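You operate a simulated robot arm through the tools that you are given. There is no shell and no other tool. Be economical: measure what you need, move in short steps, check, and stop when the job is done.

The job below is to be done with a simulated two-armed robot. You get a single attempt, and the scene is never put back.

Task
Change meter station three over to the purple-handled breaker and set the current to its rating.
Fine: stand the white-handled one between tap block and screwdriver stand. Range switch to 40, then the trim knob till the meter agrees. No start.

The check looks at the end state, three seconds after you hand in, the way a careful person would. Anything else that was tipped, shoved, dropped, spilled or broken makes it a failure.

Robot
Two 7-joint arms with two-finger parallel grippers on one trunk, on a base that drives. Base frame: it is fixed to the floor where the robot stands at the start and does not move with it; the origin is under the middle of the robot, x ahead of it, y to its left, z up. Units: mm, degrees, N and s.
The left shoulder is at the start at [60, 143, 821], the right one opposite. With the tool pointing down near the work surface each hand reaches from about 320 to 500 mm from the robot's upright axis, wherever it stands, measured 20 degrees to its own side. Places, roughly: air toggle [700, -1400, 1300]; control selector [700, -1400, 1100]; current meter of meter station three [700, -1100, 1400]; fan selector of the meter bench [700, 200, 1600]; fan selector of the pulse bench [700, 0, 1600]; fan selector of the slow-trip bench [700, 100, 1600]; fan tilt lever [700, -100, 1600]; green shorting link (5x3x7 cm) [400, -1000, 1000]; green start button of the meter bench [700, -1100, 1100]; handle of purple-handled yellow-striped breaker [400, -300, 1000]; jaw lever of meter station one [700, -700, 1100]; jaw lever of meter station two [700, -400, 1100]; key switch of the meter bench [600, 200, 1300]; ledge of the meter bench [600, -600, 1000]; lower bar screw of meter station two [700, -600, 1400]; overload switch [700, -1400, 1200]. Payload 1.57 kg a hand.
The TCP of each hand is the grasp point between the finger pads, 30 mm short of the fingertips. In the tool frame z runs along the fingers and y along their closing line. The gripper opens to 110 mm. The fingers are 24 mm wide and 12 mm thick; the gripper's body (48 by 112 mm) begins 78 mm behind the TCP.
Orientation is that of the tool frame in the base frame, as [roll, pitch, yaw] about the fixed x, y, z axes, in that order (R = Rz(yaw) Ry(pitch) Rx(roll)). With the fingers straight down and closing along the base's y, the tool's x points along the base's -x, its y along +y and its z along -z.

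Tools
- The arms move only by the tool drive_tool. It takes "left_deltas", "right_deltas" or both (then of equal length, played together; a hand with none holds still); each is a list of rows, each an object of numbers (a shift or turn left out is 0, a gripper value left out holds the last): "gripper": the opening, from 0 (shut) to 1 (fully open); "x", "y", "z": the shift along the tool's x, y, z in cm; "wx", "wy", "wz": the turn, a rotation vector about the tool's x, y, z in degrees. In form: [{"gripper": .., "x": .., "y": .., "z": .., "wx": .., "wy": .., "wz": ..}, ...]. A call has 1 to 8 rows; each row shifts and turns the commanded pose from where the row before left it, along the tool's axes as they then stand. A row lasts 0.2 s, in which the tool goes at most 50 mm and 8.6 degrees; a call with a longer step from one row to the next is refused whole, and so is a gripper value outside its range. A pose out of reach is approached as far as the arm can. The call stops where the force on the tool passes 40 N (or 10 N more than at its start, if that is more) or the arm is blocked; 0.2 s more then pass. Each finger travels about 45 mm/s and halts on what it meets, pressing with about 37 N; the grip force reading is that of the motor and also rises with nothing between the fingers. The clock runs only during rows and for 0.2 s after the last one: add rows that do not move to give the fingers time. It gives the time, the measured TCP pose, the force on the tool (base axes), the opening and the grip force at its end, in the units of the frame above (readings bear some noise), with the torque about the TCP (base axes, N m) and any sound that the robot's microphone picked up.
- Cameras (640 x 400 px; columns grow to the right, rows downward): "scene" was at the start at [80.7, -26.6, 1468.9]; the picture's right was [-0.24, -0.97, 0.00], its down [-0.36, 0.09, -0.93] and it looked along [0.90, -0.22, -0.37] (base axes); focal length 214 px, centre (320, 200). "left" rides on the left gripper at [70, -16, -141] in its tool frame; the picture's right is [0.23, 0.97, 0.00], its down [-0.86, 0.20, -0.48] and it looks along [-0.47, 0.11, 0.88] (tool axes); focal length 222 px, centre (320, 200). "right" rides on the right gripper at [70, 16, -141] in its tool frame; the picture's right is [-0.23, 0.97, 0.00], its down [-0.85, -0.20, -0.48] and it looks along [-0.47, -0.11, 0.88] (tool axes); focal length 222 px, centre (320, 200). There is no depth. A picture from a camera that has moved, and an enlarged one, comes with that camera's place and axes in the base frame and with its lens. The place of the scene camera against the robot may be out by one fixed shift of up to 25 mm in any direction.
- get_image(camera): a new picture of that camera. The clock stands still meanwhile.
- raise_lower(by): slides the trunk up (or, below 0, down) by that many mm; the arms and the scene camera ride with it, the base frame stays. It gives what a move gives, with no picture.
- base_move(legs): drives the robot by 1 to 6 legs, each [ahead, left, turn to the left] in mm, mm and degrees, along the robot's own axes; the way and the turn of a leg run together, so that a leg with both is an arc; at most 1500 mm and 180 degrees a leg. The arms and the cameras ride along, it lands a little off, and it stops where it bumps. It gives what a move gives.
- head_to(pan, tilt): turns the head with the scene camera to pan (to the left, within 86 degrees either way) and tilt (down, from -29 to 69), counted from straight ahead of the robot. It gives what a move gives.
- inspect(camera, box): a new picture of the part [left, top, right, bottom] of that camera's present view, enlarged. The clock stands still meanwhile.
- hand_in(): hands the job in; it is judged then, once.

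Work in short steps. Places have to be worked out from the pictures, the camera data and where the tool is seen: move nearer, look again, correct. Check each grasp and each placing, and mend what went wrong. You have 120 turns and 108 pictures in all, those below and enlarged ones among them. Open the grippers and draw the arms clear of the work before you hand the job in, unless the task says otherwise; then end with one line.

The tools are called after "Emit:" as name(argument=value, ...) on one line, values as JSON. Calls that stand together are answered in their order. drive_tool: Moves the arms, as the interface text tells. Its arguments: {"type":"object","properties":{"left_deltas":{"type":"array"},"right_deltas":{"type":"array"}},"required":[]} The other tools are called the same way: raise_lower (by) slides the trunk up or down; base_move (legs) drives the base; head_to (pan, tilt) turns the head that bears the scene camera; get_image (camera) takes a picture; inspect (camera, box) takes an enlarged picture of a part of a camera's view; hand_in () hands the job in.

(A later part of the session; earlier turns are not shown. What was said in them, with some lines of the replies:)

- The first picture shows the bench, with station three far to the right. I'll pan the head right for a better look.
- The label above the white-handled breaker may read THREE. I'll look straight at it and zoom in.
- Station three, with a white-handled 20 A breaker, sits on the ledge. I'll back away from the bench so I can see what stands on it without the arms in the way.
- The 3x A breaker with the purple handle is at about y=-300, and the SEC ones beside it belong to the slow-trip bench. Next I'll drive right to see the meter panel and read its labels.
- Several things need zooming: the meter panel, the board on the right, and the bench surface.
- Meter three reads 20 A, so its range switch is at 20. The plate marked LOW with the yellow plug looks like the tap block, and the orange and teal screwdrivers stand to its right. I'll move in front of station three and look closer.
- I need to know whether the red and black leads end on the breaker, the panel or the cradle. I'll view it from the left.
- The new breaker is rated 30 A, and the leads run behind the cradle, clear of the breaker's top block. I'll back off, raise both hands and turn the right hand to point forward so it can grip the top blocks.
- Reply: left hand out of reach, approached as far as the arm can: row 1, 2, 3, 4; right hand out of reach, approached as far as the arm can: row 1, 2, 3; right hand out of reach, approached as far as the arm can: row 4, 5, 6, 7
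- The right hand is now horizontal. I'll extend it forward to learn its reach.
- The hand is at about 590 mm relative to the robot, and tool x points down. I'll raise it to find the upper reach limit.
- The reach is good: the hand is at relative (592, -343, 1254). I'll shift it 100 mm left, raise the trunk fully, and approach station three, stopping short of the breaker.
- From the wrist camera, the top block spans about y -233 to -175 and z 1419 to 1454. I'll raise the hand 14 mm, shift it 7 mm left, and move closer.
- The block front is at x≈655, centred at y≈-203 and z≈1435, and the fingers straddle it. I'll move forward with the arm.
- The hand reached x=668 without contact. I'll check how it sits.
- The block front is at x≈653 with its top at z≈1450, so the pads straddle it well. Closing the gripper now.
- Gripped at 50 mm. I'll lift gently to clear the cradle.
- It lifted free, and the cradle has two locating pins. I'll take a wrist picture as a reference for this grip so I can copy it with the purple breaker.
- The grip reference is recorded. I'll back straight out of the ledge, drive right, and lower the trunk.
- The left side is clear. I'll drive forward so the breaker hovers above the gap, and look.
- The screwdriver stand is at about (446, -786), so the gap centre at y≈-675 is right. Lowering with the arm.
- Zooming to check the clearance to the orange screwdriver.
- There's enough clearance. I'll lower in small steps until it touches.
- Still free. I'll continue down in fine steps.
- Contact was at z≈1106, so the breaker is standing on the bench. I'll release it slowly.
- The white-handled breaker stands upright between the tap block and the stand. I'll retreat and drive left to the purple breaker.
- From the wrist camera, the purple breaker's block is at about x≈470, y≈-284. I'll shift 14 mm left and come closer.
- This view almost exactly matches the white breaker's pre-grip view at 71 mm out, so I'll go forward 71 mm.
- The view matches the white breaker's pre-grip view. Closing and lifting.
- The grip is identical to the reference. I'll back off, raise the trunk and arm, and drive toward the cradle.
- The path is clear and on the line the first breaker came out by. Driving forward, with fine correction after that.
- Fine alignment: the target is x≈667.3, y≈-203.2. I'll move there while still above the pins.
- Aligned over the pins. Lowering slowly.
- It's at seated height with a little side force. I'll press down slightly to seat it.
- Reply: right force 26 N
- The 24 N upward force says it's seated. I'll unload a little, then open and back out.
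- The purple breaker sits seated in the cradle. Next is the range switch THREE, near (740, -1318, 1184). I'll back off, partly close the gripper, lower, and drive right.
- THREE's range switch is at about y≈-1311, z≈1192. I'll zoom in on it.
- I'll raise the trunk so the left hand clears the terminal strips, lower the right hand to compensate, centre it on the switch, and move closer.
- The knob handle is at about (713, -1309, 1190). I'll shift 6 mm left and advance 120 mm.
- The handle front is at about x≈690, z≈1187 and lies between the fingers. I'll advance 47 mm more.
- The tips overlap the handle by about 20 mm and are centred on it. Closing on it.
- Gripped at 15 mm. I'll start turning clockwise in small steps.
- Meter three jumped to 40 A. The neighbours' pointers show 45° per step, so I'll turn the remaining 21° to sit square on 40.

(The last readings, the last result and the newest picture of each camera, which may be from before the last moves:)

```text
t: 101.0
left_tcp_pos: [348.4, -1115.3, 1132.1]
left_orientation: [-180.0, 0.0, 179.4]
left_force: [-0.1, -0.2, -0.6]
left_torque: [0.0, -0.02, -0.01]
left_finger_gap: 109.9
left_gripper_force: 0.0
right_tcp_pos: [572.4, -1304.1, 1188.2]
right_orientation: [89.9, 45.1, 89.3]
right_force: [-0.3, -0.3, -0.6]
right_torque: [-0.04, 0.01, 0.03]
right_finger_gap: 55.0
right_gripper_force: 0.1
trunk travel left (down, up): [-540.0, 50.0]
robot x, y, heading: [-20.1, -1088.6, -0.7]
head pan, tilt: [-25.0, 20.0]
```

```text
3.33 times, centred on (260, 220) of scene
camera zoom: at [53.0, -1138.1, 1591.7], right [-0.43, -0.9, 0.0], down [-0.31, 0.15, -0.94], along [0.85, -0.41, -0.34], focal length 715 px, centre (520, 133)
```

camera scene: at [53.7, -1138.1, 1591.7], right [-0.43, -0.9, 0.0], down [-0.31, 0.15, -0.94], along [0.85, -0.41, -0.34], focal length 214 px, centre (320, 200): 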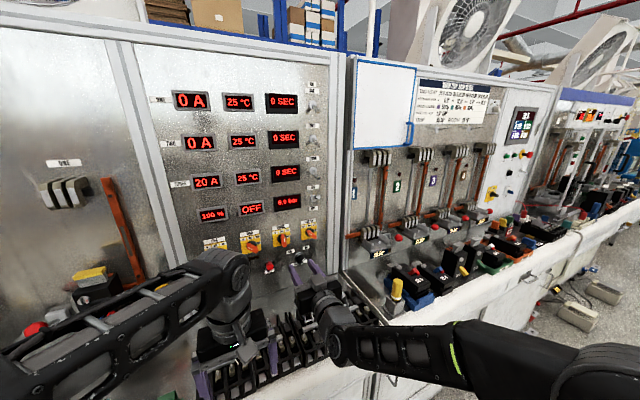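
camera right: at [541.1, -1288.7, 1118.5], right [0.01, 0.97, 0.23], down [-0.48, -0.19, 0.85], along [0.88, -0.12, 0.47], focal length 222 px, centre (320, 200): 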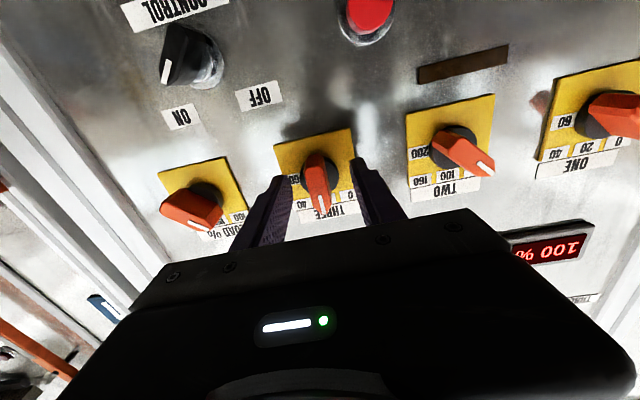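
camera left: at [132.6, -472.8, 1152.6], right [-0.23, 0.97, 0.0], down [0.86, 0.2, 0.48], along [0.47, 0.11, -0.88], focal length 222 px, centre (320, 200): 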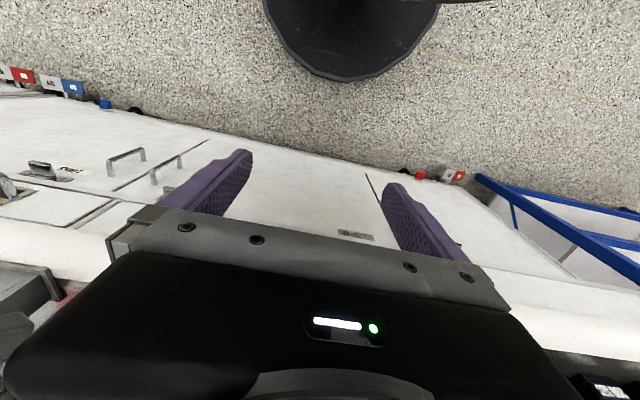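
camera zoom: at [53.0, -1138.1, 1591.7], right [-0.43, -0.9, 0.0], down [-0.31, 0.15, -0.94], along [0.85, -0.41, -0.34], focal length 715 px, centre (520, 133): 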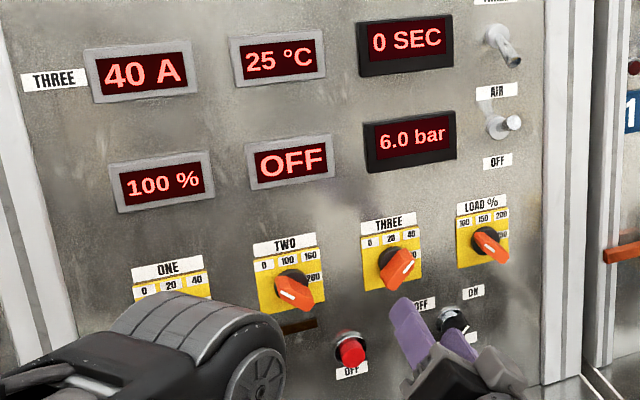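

The switch is on 40 and the meter reads 40 A. Next is the blue trim knob near (735, -70, 1475). I'll roll the hand back, retreat, and drive left with the trunk up.

Emit:
drive_tool(right_deltas=[{"wz": -7.5}, {"wz": -7.5}, {"wz": -7.5}, {"wz": -7.5}, {"wz": -7.5}, {"wz": -7.5}, {}])

Emit:
base_move(legs=[[-300, 0, 0.6], [0, 1190, 0]])

Emit:
raise_lower(by=50)

Emit:
drive_tool(right_deltas=[{"x": -4, "y": 1}, {"x": -4, "y": 1}, {"x": -4, "y": 1}, {"x": -4, "y": 1}, {"x": -4}, {"x": -3.5}, {}])

Emit:
get_image(camera="right")

```text
t: 102.6
left_tcp_pos: [348.3, -1115.9, 1130.9]
left_orientation: [180.0, 0.0, 179.4]
left_force: [0.2, 0.5, 0.1]
left_torque: [0.03, 0.03, -0.03]
left_finger_gap: 109.9
left_gripper_force: 0.0
right_tcp_pos: [572.1, -1305.7, 1186.7]
right_orientation: [-54.8, 89.9, -55.4]
right_force: [-0.3, 0.9, 0.3]
right_torque: [-0.01, -0.02, 0.0]
right_finger_gap: 55.2
right_gripper_force: 0.1
trunk travel left (down, up): [-540.0, 50.0]
robot x, y, heading: [-20.9, -1093.2, -0.9]
head pan, tilt: [-25.0, 20.0]
```

```text
t: 110.2
left_tcp_pos: [41.7, 63.9, 1132.2]
left_orientation: [180.0, 0.0, -179.1]
left_force: [-0.2, 0.2, -0.4]
left_torque: [0.0, 0.0, 0.01]
left_finger_gap: 110.1
left_gripper_force: 0.0
right_tcp_pos: [269.8, -119.4, 1188.4]
right_orientation: [10.0, 90.0, 10.8]
right_force: [0.2, 0.8, 0.3]
right_torque: [0.0, 0.0, -0.02]
right_finger_gap: 54.9
right_gripper_force: 0.1
trunk travel left (down, up): [-540.0, 50.0]
robot x, y, heading: [-331.2, 77.5, 0.6]
head pan, tilt: [-25.0, 20.0]
```

```text
t: 111.1
left_tcp_pos: [41.2, 65.0, 1180.3]
left_orientation: [179.9, 0.0, -179.1]
left_force: [-0.4, 0.0, 0.2]
left_torque: [-0.03, 0.04, -0.02]
left_finger_gap: 110.0
left_gripper_force: 0.1
right_tcp_pos: [270.9, -118.1, 1238.6]
right_orientation: [39.2, 90.0, 40.1]
right_force: [0.3, 0.4, 1.2]
right_torque: [-0.02, 0.01, -0.03]
right_finger_gap: 55.0
right_gripper_force: 0.0
trunk travel left (down, up): [-590.0, 0.0]
robot x, y, heading: [-328.0, 74.7, 0.8]
head pan, tilt: [-25.0, 20.0]
```

```text
t: 112.7
left_tcp_pos: [40.6, 64.2, 1180.4]
left_orientation: [-180.0, 0.0, -179.1]
left_force: [-0.6, 0.0, -1.0]
left_torque: [0.02, -0.01, 0.01]
left_finger_gap: 109.9
left_gripper_force: 0.0
right_tcp_pos: [267.6, -80.9, 1473.8]
right_orientation: [19.4, 90.0, 20.4]
right_force: [-0.5, -0.3, 0.5]
right_torque: [0.01, -0.04, 0.0]
right_finger_gap: 54.7
right_gripper_force: 0.0
trunk travel left (down, up): [-590.0, 0.0]
robot x, y, heading: [-329.6, 77.2, 0.7]
head pan, tilt: [-25.0, 20.0]
```

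```text
45 pictures are left
camera right: at [126.1, -65.3, 1403.3], right [-0.02, 0.97, 0.23], down [-0.48, -0.21, 0.85], along [0.88, -0.09, 0.47], focal length 222 px, centre (320, 200)
```

right: 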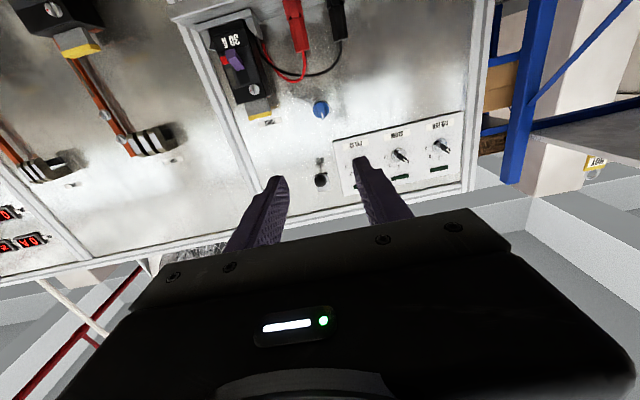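

The blue knob is at about y≈-65, z≈1471. I'll square up the heading and drive closer.

Emit:
base_move(legs=[[310, 23, -0.7]])

Emit:
get_image(camera="right")

Emit:
head_to(pan=-30, tilt=15)

Emit:
get_image(camera="scene")

```text
t: 114.9
left_tcp_pos: [359.2, 80.8, 1180.9]
left_orientation: [-180.0, 0.0, 179.7]
left_force: [0.2, 0.6, -0.7]
left_torque: [0.05, 0.03, -0.01]
left_finger_gap: 109.8
left_gripper_force: 0.0
right_tcp_pos: [583.8, -68.5, 1472.1]
right_orientation: [69.9, 90.0, 69.8]
right_force: [1.1, 0.3, -0.3]
right_torque: [0.03, -0.03, -0.01]
right_finger_gap: 55.0
right_gripper_force: 0.1
trunk travel left (down, up): [-590.0, 0.0]
robot x, y, heading: [-9.0, 99.0, -0.6]
head pan, tilt: [-25.0, 20.0]
```

```text
44 pictures are left
camera right: at [443.0, -50.6, 1402.5], right [0.0, 0.97, 0.23], down [-0.48, -0.2, 0.85], along [0.88, -0.11, 0.47], focal length 222 px, centre (320, 200)
```

right: 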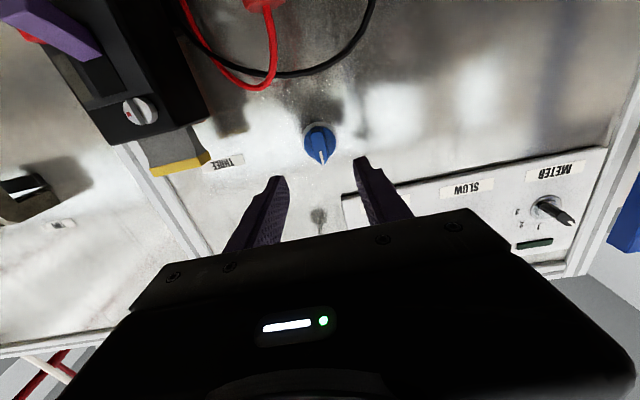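

```text
t: 115.5
left_tcp_pos: [359.4, 81.5, 1181.1]
left_orientation: [-180.0, -0.1, 179.7]
left_force: [0.7, 1.0, 0.6]
left_torque: [0.03, 0.0, -0.01]
left_finger_gap: 110.2
left_gripper_force: 0.0
right_tcp_pos: [582.6, -68.8, 1472.2]
right_orientation: [19.2, 90.0, 19.0]
right_force: [-0.3, 0.5, 0.3]
right_torque: [0.0, 0.0, 0.0]
right_finger_gap: 55.0
right_gripper_force: 0.1
trunk travel left (down, up): [-590.0, 0.0]
robot x, y, heading: [-11.2, 98.0, -0.5]
head pan, tilt: [-30.0, 15.0]
```

```text
43 pictures are left
camera scene: at [60.4, 49.5, 1649.9], right [-0.51, -0.86, 0.0], down [-0.22, 0.13, -0.97], along [0.83, -0.49, -0.26], focal length 214 px, centre (320, 200)
```

scene: 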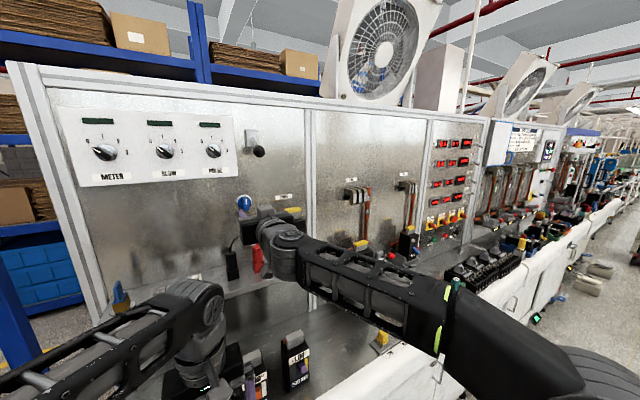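

The knob handle front is at about (700, -66, 1469). I'll make a small correction and advance 80 mm.

Emit:
drive_tool(right_deltas=[{"y": 0.25, "x": 0.3}, {"z": 2.5}, {"z": 2.5}, {"z": 2}, {"z": 1}, {}])

Emit:
get_image(camera="right")

Emit:
inspect(camera="scene", box=[210, 170, 310, 250])

```text
t: 116.9
left_tcp_pos: [359.1, 81.5, 1180.7]
left_orientation: [180.0, -0.1, 179.7]
left_force: [0.1, 0.6, 0.5]
left_torque: [0.01, -0.03, 0.02]
left_finger_gap: 109.9
left_gripper_force: 0.0
right_tcp_pos: [664.2, -65.7, 1470.0]
right_orientation: [25.0, 89.9, 24.7]
right_force: [0.7, -0.1, 0.0]
right_torque: [-0.01, 0.03, -0.03]
right_finger_gap: 55.1
right_gripper_force: 0.1
trunk travel left (down, up): [-590.0, 0.0]
robot x, y, heading: [-11.0, 102.7, -0.2]
head pan, tilt: [-30.0, 15.0]
```

```text
42 pictures are left
camera right: at [522.3, -48.9, 1399.8], right [0.0, 0.97, 0.23], down [-0.48, -0.2, 0.85], along [0.88, -0.11, 0.47], focal length 222 px, centre (320, 200)
```

right: 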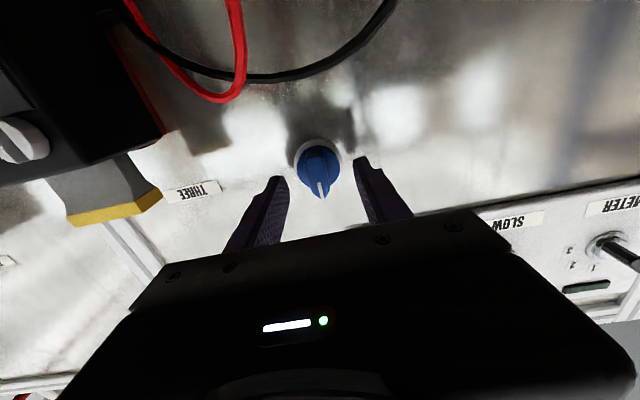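

```text
5.00 times, centred on (260, 210) of scene
camera zoom: at [60.6, 49.5, 1649.9], right [-0.51, -0.86, 0.0], down [-0.22, 0.13, -0.97], along [0.83, -0.49, -0.26], focal length 1072 px, centre (620, 150)
```

zoom: 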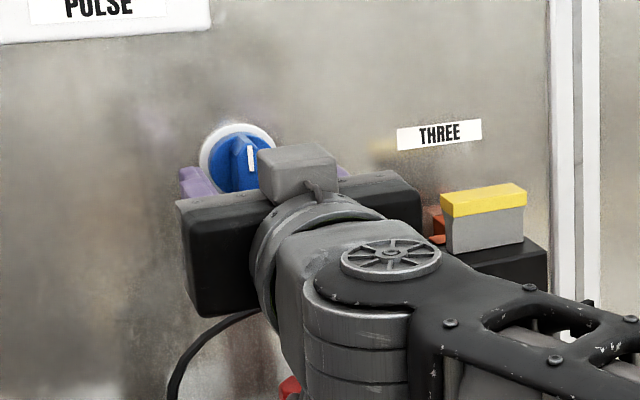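

I'll centre on the knob axis (y≈-67.5, z≈1472), advance 22 mm, and close.

Emit:
drive_tool(right_deltas=[{"y": -0.15, "x": -0.2}, {"z": 1.2}, {"z": 1.0}, {}])

Emit:
drive_tool(right_deltas=[{"gripper": 0.3}, {}, {"gripper": 0.05}, {}, {}, {}])

Emit:
get_image(camera="right")

Emit:
inspect(camera="scene", box=[420, 130, 500, 180])

```text
t: 117.9
left_tcp_pos: [359.9, 81.3, 1180.8]
left_orientation: [180.0, 0.0, 179.7]
left_force: [0.9, 0.3, -0.1]
left_torque: [-0.01, -0.03, -0.01]
left_finger_gap: 110.0
left_gripper_force: 0.1
right_tcp_pos: [685.5, -68.9, 1469.6]
right_orientation: [-171.3, 90.0, -171.6]
right_force: [-0.1, 0.2, -0.4]
right_torque: [-0.02, 0.0, 0.02]
right_finger_gap: 55.0
right_gripper_force: 0.0
trunk travel left (down, up): [-590.0, 0.0]
robot x, y, heading: [-8.3, 101.9, -0.4]
head pan, tilt: [-30.0, 15.0]
```

```text
t: 119.3
left_tcp_pos: [361.1, 79.9, 1180.8]
left_orientation: [179.9, 0.0, 179.8]
left_force: [0.4, 0.2, 0.2]
left_torque: [-0.04, 0.02, 0.0]
left_finger_gap: 110.0
left_gripper_force: 0.1
right_tcp_pos: [685.1, -69.1, 1470.7]
right_orientation: [39.1, 89.9, 39.0]
right_force: [0.2, -2.3, 0.9]
right_torque: [0.01, 0.08, 0.74]
right_finger_gap: 15.8
right_gripper_force: 31.2
trunk travel left (down, up): [-590.0, 0.0]
robot x, y, heading: [-12.2, 102.2, -0.6]
head pan, tilt: [-30.0, 15.0]
```

```text
40 pictures are left
camera right: at [543.3, -50.8, 1401.3], right [0.0, 0.97, 0.23], down [-0.48, -0.2, 0.85], along [0.88, -0.11, 0.47], focal length 222 px, centre (320, 200)
```

right: 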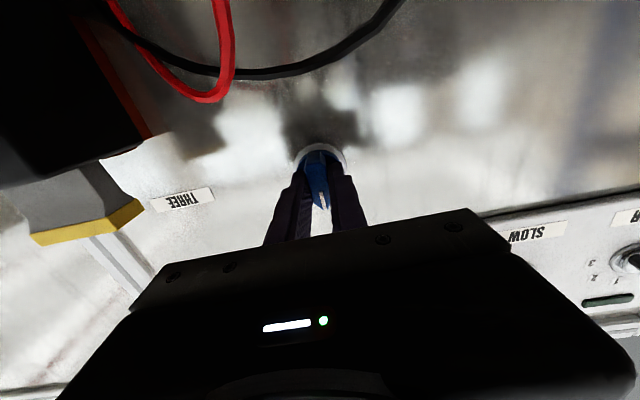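

```text
8.00 times, centred on (460, 155) of scene
camera zoom: at [60.8, 48.8, 1649.9], right [-0.51, -0.86, 0.0], down [-0.22, 0.13, -0.97], along [0.83, -0.49, -0.26], focal length 1716 px, centre (-800, 560)
```

zoom: 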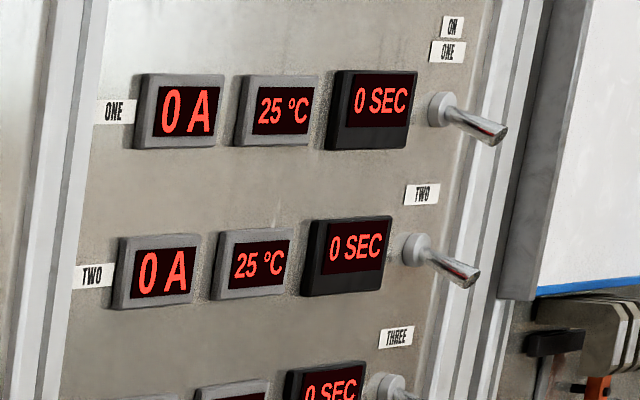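

Gripped at 16 mm, and the meters are readable from here. I'll try 16° anticlockwise and read meter three.

Emit:
drive_tool(right_deltas=[{"wz": -4}, {"wz": -4}, {"wz": -4}, {"wz": -4}, {}])

Emit:
inspect(camera="scene", box=[420, 160, 480, 200])

```text
t: 120.5
left_tcp_pos: [358.7, 79.7, 1181.2]
left_orientation: [180.0, -0.1, 179.7]
left_force: [-0.1, 0.3, 0.2]
left_torque: [0.01, -0.04, -0.03]
left_finger_gap: 110.1
left_gripper_force: 0.1
right_tcp_pos: [684.3, -69.0, 1470.1]
right_orientation: [-89.9, 74.0, -90.3]
right_force: [-5.8, -3.0, -3.4]
right_torque: [0.03, 0.58, 0.54]
right_finger_gap: 15.9
right_gripper_force: 31.5
trunk travel left (down, up): [-590.0, 0.0]
robot x, y, heading: [-12.1, 98.9, -0.4]
head pan, tilt: [-30.0, 15.0]
```

```text
10.00 times, centred on (450, 180) of scene
camera zoom: at [60.1, 48.5, 1649.9], right [-0.51, -0.86, 0.0], down [-0.22, 0.13, -0.97], along [0.83, -0.49, -0.26], focal length 2145 px, centre (-980, 400)
```

zoom: 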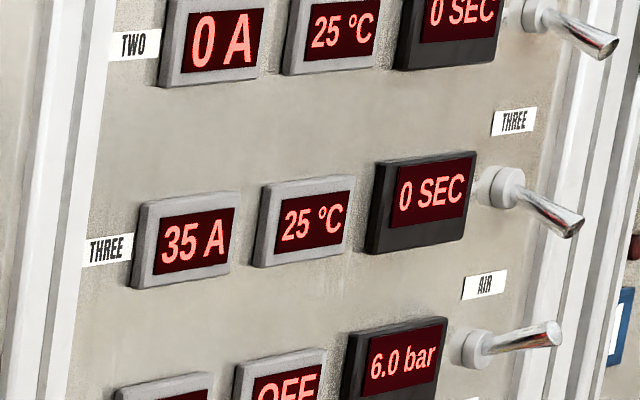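

It reads 35 A after 16°. I'll turn 14° more, then fine-tune.

Emit:
drive_tool(right_deltas=[{"wz": -4}, {"wz": -4}, {"wz": -4}, {"wz": -2}, {}])

Emit:
inspect(camera="scene", box=[420, 160, 480, 200])

```text
t: 121.7
left_tcp_pos: [359.5, 81.9, 1181.3]
left_orientation: [-180.0, 0.0, 179.7]
left_force: [0.7, -1.1, 0.3]
left_torque: [0.02, 0.0, -0.02]
left_finger_gap: 110.0
left_gripper_force: 0.0
right_tcp_pos: [684.1, -68.5, 1471.3]
right_orientation: [-90.0, 60.0, -90.3]
right_force: [-11.6, -1.9, -12.0]
right_torque: [-0.03, 0.59, 0.51]
right_finger_gap: 15.8
right_gripper_force: 30.7
trunk travel left (down, up): [-590.0, 0.0]
robot x, y, heading: [-16.5, 99.2, -0.3]
head pan, tilt: [-30.0, 15.0]
```

```text
10.00 times, centred on (450, 180) of scene
camera zoom: at [59.5, 48.8, 1649.8], right [-0.51, -0.86, 0.0], down [-0.22, 0.13, -0.97], along [0.83, -0.49, -0.26], focal length 2145 px, centre (-980, 400)
```

zoom: 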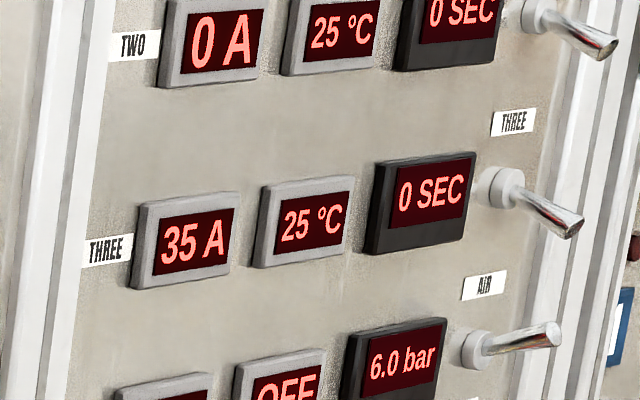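

Still 35 A, so the trim moves in 5 A detents, probably of about 30°. I'll turn another 30°.

Emit:
drive_tool(right_deltas=[{"wz": -5}, {"wz": -5}, {"wz": -5}, {"wz": -5}, {}])

Emit:
inspect(camera="scene", box=[420, 160, 480, 200])

```text
t: 122.9
left_tcp_pos: [359.8, 81.7, 1181.8]
left_orientation: [-180.0, 0.0, 179.7]
left_force: [-0.4, 0.4, -0.4]
left_torque: [0.0, -0.01, -0.01]
left_finger_gap: 109.8
left_gripper_force: 0.0
right_tcp_pos: [683.3, -67.8, 1469.5]
right_orientation: [-90.0, 40.0, -90.3]
right_force: [-11.7, 0.0, -15.8]
right_torque: [0.0, 0.66, 0.41]
right_finger_gap: 15.9
right_gripper_force: 31.9
trunk travel left (down, up): [-590.0, 0.0]
robot x, y, heading: [-11.0, 105.5, -0.6]
head pan, tilt: [-30.0, 15.0]
```

```text
10.00 times, centred on (450, 180) of scene
camera zoom: at [60.1, 49.1, 1649.9], right [-0.51, -0.86, 0.0], down [-0.22, 0.13, -0.97], along [0.83, -0.49, -0.26], focal length 2145 px, centre (-980, 400)
```

zoom: 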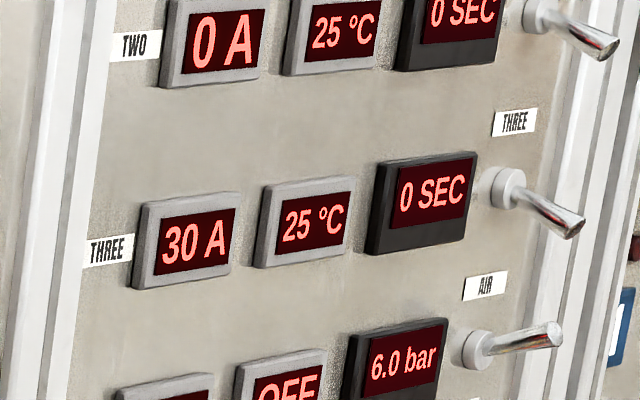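

30 A. I'll go 6° further toward the detent's centre, then release and check.

Emit:
drive_tool(right_deltas=[{"wz": -3}, {"wz": -3}, {}, {"gripper": 0.3}, {}, {"gripper": 0.5}, {}, {}])

Emit:
drive_tool(right_deltas=[{"z": -2}, {"z": -3}, {"z": -3}, {"z": -3}, {}])

Emit:
inspect(camera="scene", box=[420, 160, 480, 200])

Emit:
get_image(camera="scene")

```text
t: 124.7
left_tcp_pos: [359.5, 80.8, 1181.0]
left_orientation: [180.0, 0.0, 179.7]
left_force: [-0.8, 0.7, 0.2]
left_torque: [0.01, -0.02, 0.0]
left_finger_gap: 110.0
left_gripper_force: 0.0
right_tcp_pos: [684.0, -66.6, 1472.3]
right_orientation: [-89.9, 34.1, -90.2]
right_force: [0.6, 0.5, 0.5]
right_torque: [0.02, 0.02, 0.01]
right_finger_gap: 55.2
right_gripper_force: 0.0
trunk travel left (down, up): [-590.0, 0.0]
robot x, y, heading: [-14.2, 101.6, -0.7]
head pan, tilt: [-30.0, 15.0]
```

```text
t: 125.9
left_tcp_pos: [360.0, 80.4, 1181.3]
left_orientation: [-180.0, 0.0, 179.7]
left_force: [-0.8, -0.2, -0.2]
left_torque: [-0.01, 0.02, -0.03]
left_finger_gap: 109.6
left_gripper_force: 0.1
right_tcp_pos: [575.7, -67.5, 1469.4]
right_orientation: [-90.0, 33.9, -90.2]
right_force: [-0.6, -0.2, -0.1]
right_torque: [0.01, 0.0, -0.01]
right_finger_gap: 55.1
right_gripper_force: 0.0
trunk travel left (down, up): [-590.0, 0.0]
robot x, y, heading: [-14.0, 101.3, -0.5]
head pan, tilt: [-30.0, 15.0]
```

```text
10.00 times, centred on (450, 180) of scene
camera zoom: at [61.5, 49.5, 1649.8], right [-0.51, -0.86, 0.0], down [-0.22, 0.13, -0.97], along [0.83, -0.49, -0.26], focal length 2145 px, centre (-980, 400)
```

zoom: 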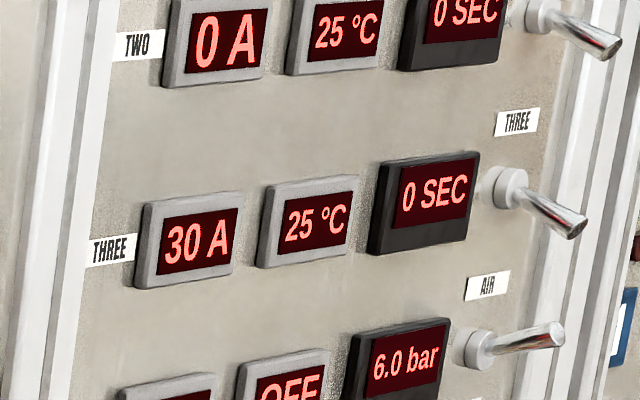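

```text
34 pictures are left
camera scene: at [61.5, 49.5, 1649.8], right [-0.51, -0.86, 0.0], down [-0.22, 0.13, -0.97], along [0.83, -0.49, -0.26], focal length 214 px, centre (320, 200)
```

scene: 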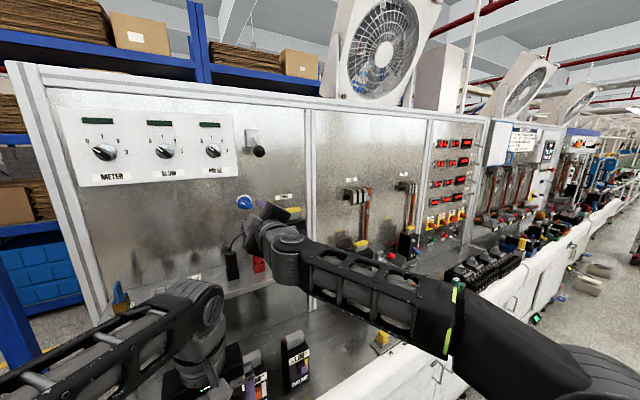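

The meter holds at 30 A. I'll back the robot away, open the gripper, and check both breakers.

Emit:
base_move(legs=[[-350, 0, 0], [0, -350, 0]])

Emit:
drive_tool(right_deltas=[{"gripper": 1.0, "z": -3}, {"z": -3}, {}, {}, {}])

Emit:
head_to(pan=-10, tilt=25)

Emit:
get_image(camera="scene")

```text
t: 130.0
left_tcp_pos: [4.7, -260.0, 1181.2]
left_orientation: [180.0, 0.0, 179.1]
left_force: [-0.2, -0.3, 0.9]
left_torque: [0.02, -0.01, 0.01]
left_finger_gap: 109.9
left_gripper_force: 0.0
right_tcp_pos: [219.8, -411.4, 1468.4]
right_orientation: [-89.9, 34.1, -90.6]
right_force: [-0.3, 0.5, -0.1]
right_torque: [-0.01, 0.03, 0.03]
right_finger_gap: 55.0
right_gripper_force: 0.1
trunk travel left (down, up): [-590.0, 0.0]
robot x, y, heading: [-366.5, -236.4, -0.7]
head pan, tilt: [-30.0, 15.0]
```

```text
t: 131.2
left_tcp_pos: [5.2, -258.8, 1180.8]
left_orientation: [-180.0, 0.0, 179.2]
left_force: [-0.7, -0.3, -0.6]
left_torque: [0.02, -0.04, -0.01]
left_finger_gap: 109.9
left_gripper_force: 0.1
right_tcp_pos: [157.7, -408.7, 1467.4]
right_orientation: [-89.9, 34.1, -90.8]
right_force: [0.2, -0.4, -0.1]
right_torque: [0.03, -0.01, 0.03]
right_finger_gap: 109.5
right_gripper_force: 0.0
trunk travel left (down, up): [-590.0, 0.0]
robot x, y, heading: [-368.0, -234.6, -0.8]
head pan, tilt: [-30.0, 15.0]
```

```text
t: 132.1
left_tcp_pos: [4.9, -259.8, 1180.8]
left_orientation: [-179.9, 0.1, 179.2]
left_force: [-0.4, 0.4, 0.6]
left_torque: [-0.01, 0.01, 0.0]
left_finger_gap: 110.0
left_gripper_force: 0.0
right_tcp_pos: [158.5, -409.2, 1468.1]
right_orientation: [-89.9, 33.9, -90.6]
right_force: [1.1, 0.3, 0.5]
right_torque: [-0.05, 0.0, 0.02]
right_finger_gap: 109.8
right_gripper_force: 0.0
trunk travel left (down, up): [-590.0, 0.0]
robot x, y, heading: [-365.8, -237.3, -0.5]
head pan, tilt: [-10.0, 25.0]
```

```text
33 pictures are left
camera scene: at [-284.7, -258.4, 1633.7], right [-0.19, -0.98, 0.0], down [-0.41, 0.08, -0.91], along [0.89, -0.17, -0.42], focal length 214 px, centre (320, 200)
```

scene: 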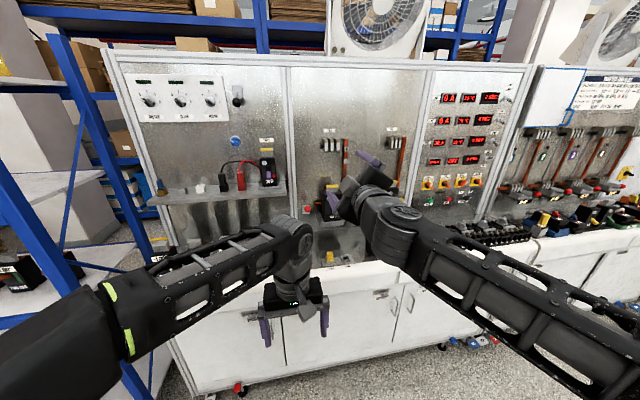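

The right arm hides the bench gap, so I'll zoom on station three and then drive right to see the white breaker.

Emit:
inspect(camera="scene", box=[200, 125, 300, 200])

Emit:
base_move(legs=[[0, -600, 0]])

Emit:
head_to(pan=15, tilt=28)

Emit:
get_image(camera="scene")

```text
5.33 times, centred on (250, 162) of scene
camera zoom: at [-284.7, -258.4, 1633.7], right [-0.19, -0.98, 0.0], down [-0.41, 0.08, -0.91], along [0.89, -0.17, -0.42], focal length 1144 px, centre (693, 400)
```

zoom: 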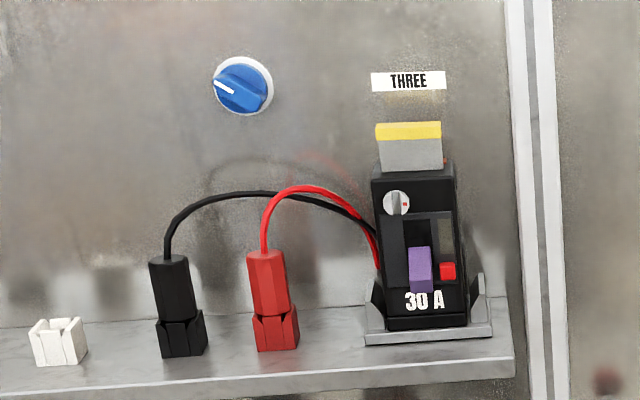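

```text
t: 135.5
left_tcp_pos: [-10.7, -875.7, 1180.3]
left_orientation: [-179.9, 0.0, 178.3]
left_force: [-0.4, 0.7, 0.1]
left_torque: [0.01, -0.01, -0.03]
left_finger_gap: 110.3
left_gripper_force: 0.1
right_tcp_pos: [142.4, -1026.4, 1468.0]
right_orientation: [-89.8, 34.0, -91.7]
right_force: [-0.1, -0.9, 0.6]
right_torque: [-0.02, 0.0, 0.04]
right_finger_gap: 110.2
right_gripper_force: 0.1
trunk travel left (down, up): [-590.0, 0.0]
robot x, y, heading: [-379.6, -845.7, -1.9]
head pan, tilt: [-10.0, 25.0]
```

```text
t: 136.4
left_tcp_pos: [-10.3, -874.2, 1180.9]
left_orientation: [180.0, 0.1, 178.4]
left_force: [-0.1, 0.4, 0.7]
left_torque: [-0.02, 0.02, 0.0]
left_finger_gap: 110.0
left_gripper_force: 0.1
right_tcp_pos: [141.9, -1026.6, 1469.0]
right_orientation: [-89.9, 34.1, -91.7]
right_force: [0.6, -0.2, -0.2]
right_torque: [0.0, 0.03, -0.01]
right_finger_gap: 110.4
right_gripper_force: 0.1
trunk travel left (down, up): [-590.0, 0.0]
robot x, y, heading: [-378.8, -845.8, -1.9]
head pan, tilt: [15.0, 28.0]
```

```text
31 pictures are left
camera scene: at [-300.4, -827.9, 1628.9], right [0.23, -0.97, 0.0], down [-0.46, -0.11, -0.88], along [0.86, 0.2, -0.47], focal length 214 px, centre (320, 200)
```

scene: 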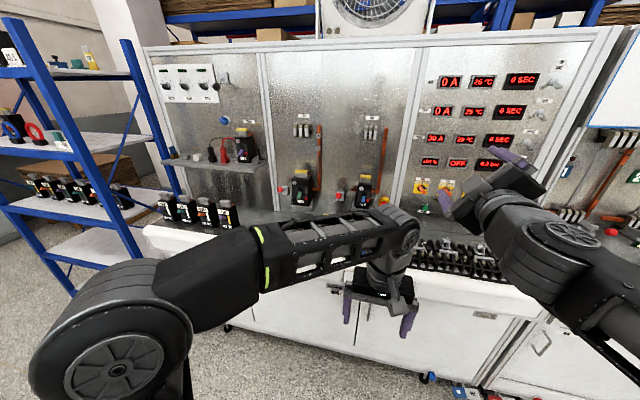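

Station three looks seated, with the leads undisturbed. The left forearm hides the white breaker, so I'll back up a bit and look over it.

Emit:
base_move(legs=[[-350, 0, 1.9]])

Emit:
get_image(camera="scene")

```text
t: 138.7
left_tcp_pos: [-362.2, -857.2, 1180.5]
left_orientation: [180.0, 0.0, 179.9]
left_force: [-0.5, 0.0, -0.5]
left_torque: [0.01, -0.03, 0.03]
left_finger_gap: 110.0
left_gripper_force: 0.1
right_tcp_pos: [-207.2, -1005.6, 1469.0]
right_orientation: [-89.9, 33.9, -90.0]
right_force: [-0.5, -0.6, -0.5]
right_torque: [0.01, 0.04, 0.01]
right_finger_gap: 109.9
right_gripper_force: 0.0
trunk travel left (down, up): [-590.0, 0.0]
robot x, y, heading: [-733.3, -844.0, -0.1]
head pan, tilt: [15.0, 28.0]
```

```text
30 pictures are left
camera scene: at [-654.8, -819.9, 1628.9], right [0.26, -0.97, 0.0], down [-0.45, -0.12, -0.88], along [0.85, 0.23, -0.47], focal length 214 px, centre (320, 200)
```

scene: 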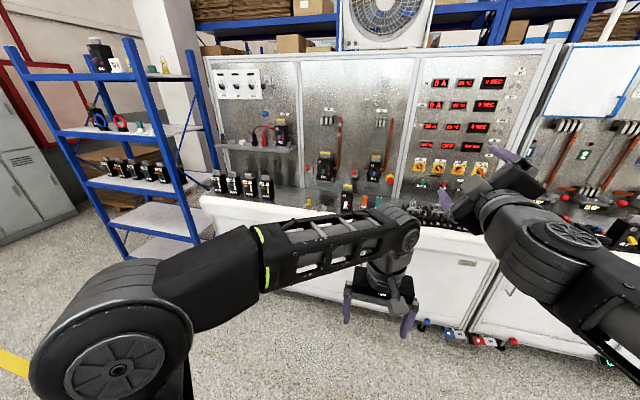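

Emit:
inspect(camera="scene", box=[280, 150, 410, 230])

Emit:
inspect(camera="scene", box=[405, 70, 515, 190])

```text
4.92 times, centred on (345, 190) of scene
camera zoom: at [-654.8, -819.9, 1628.9], right [0.26, -0.97, 0.0], down [-0.45, -0.12, -0.88], along [0.85, 0.23, -0.47], focal length 1056 px, centre (197, 249)
```

zoom: 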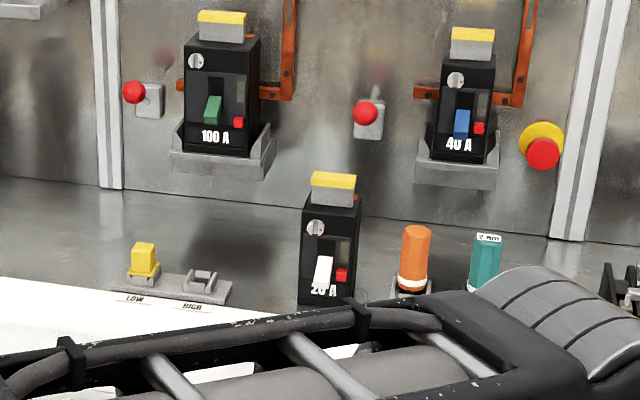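

```text
3.33 times, centred on (460, 130) of scene
camera zoom: at [-654.8, -819.9, 1628.9], right [0.26, -0.97, 0.0], down [-0.45, -0.12, -0.88], along [0.85, 0.23, -0.47], focal length 715 px, centre (-147, 433)
```

zoom: 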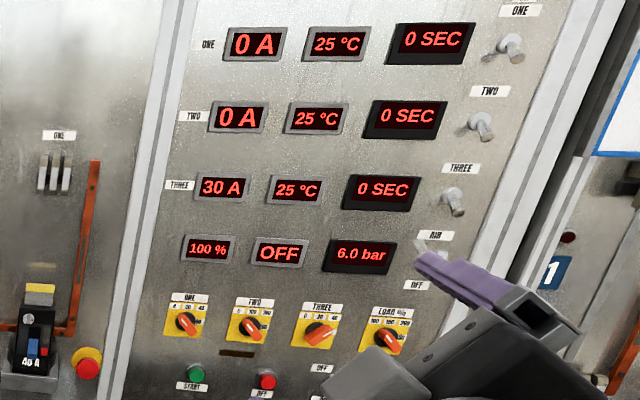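

The pictures show everything in place. The white breaker is upright between the tap block and the screwdriver stand, and the purple one is in station three. The range is on 40 and the meter reads 30 A. Both grippers are open and clear, so I'm handing in.

Emit:
hand_in()

```text
The job is handed in.
```

Meter station three now holds the purple-handled 30 A breaker, its range switch is on 40 and the meter reads 30 A. The white-handled breaker stands between the tap block and the screwdriver stand, and nothing was started.
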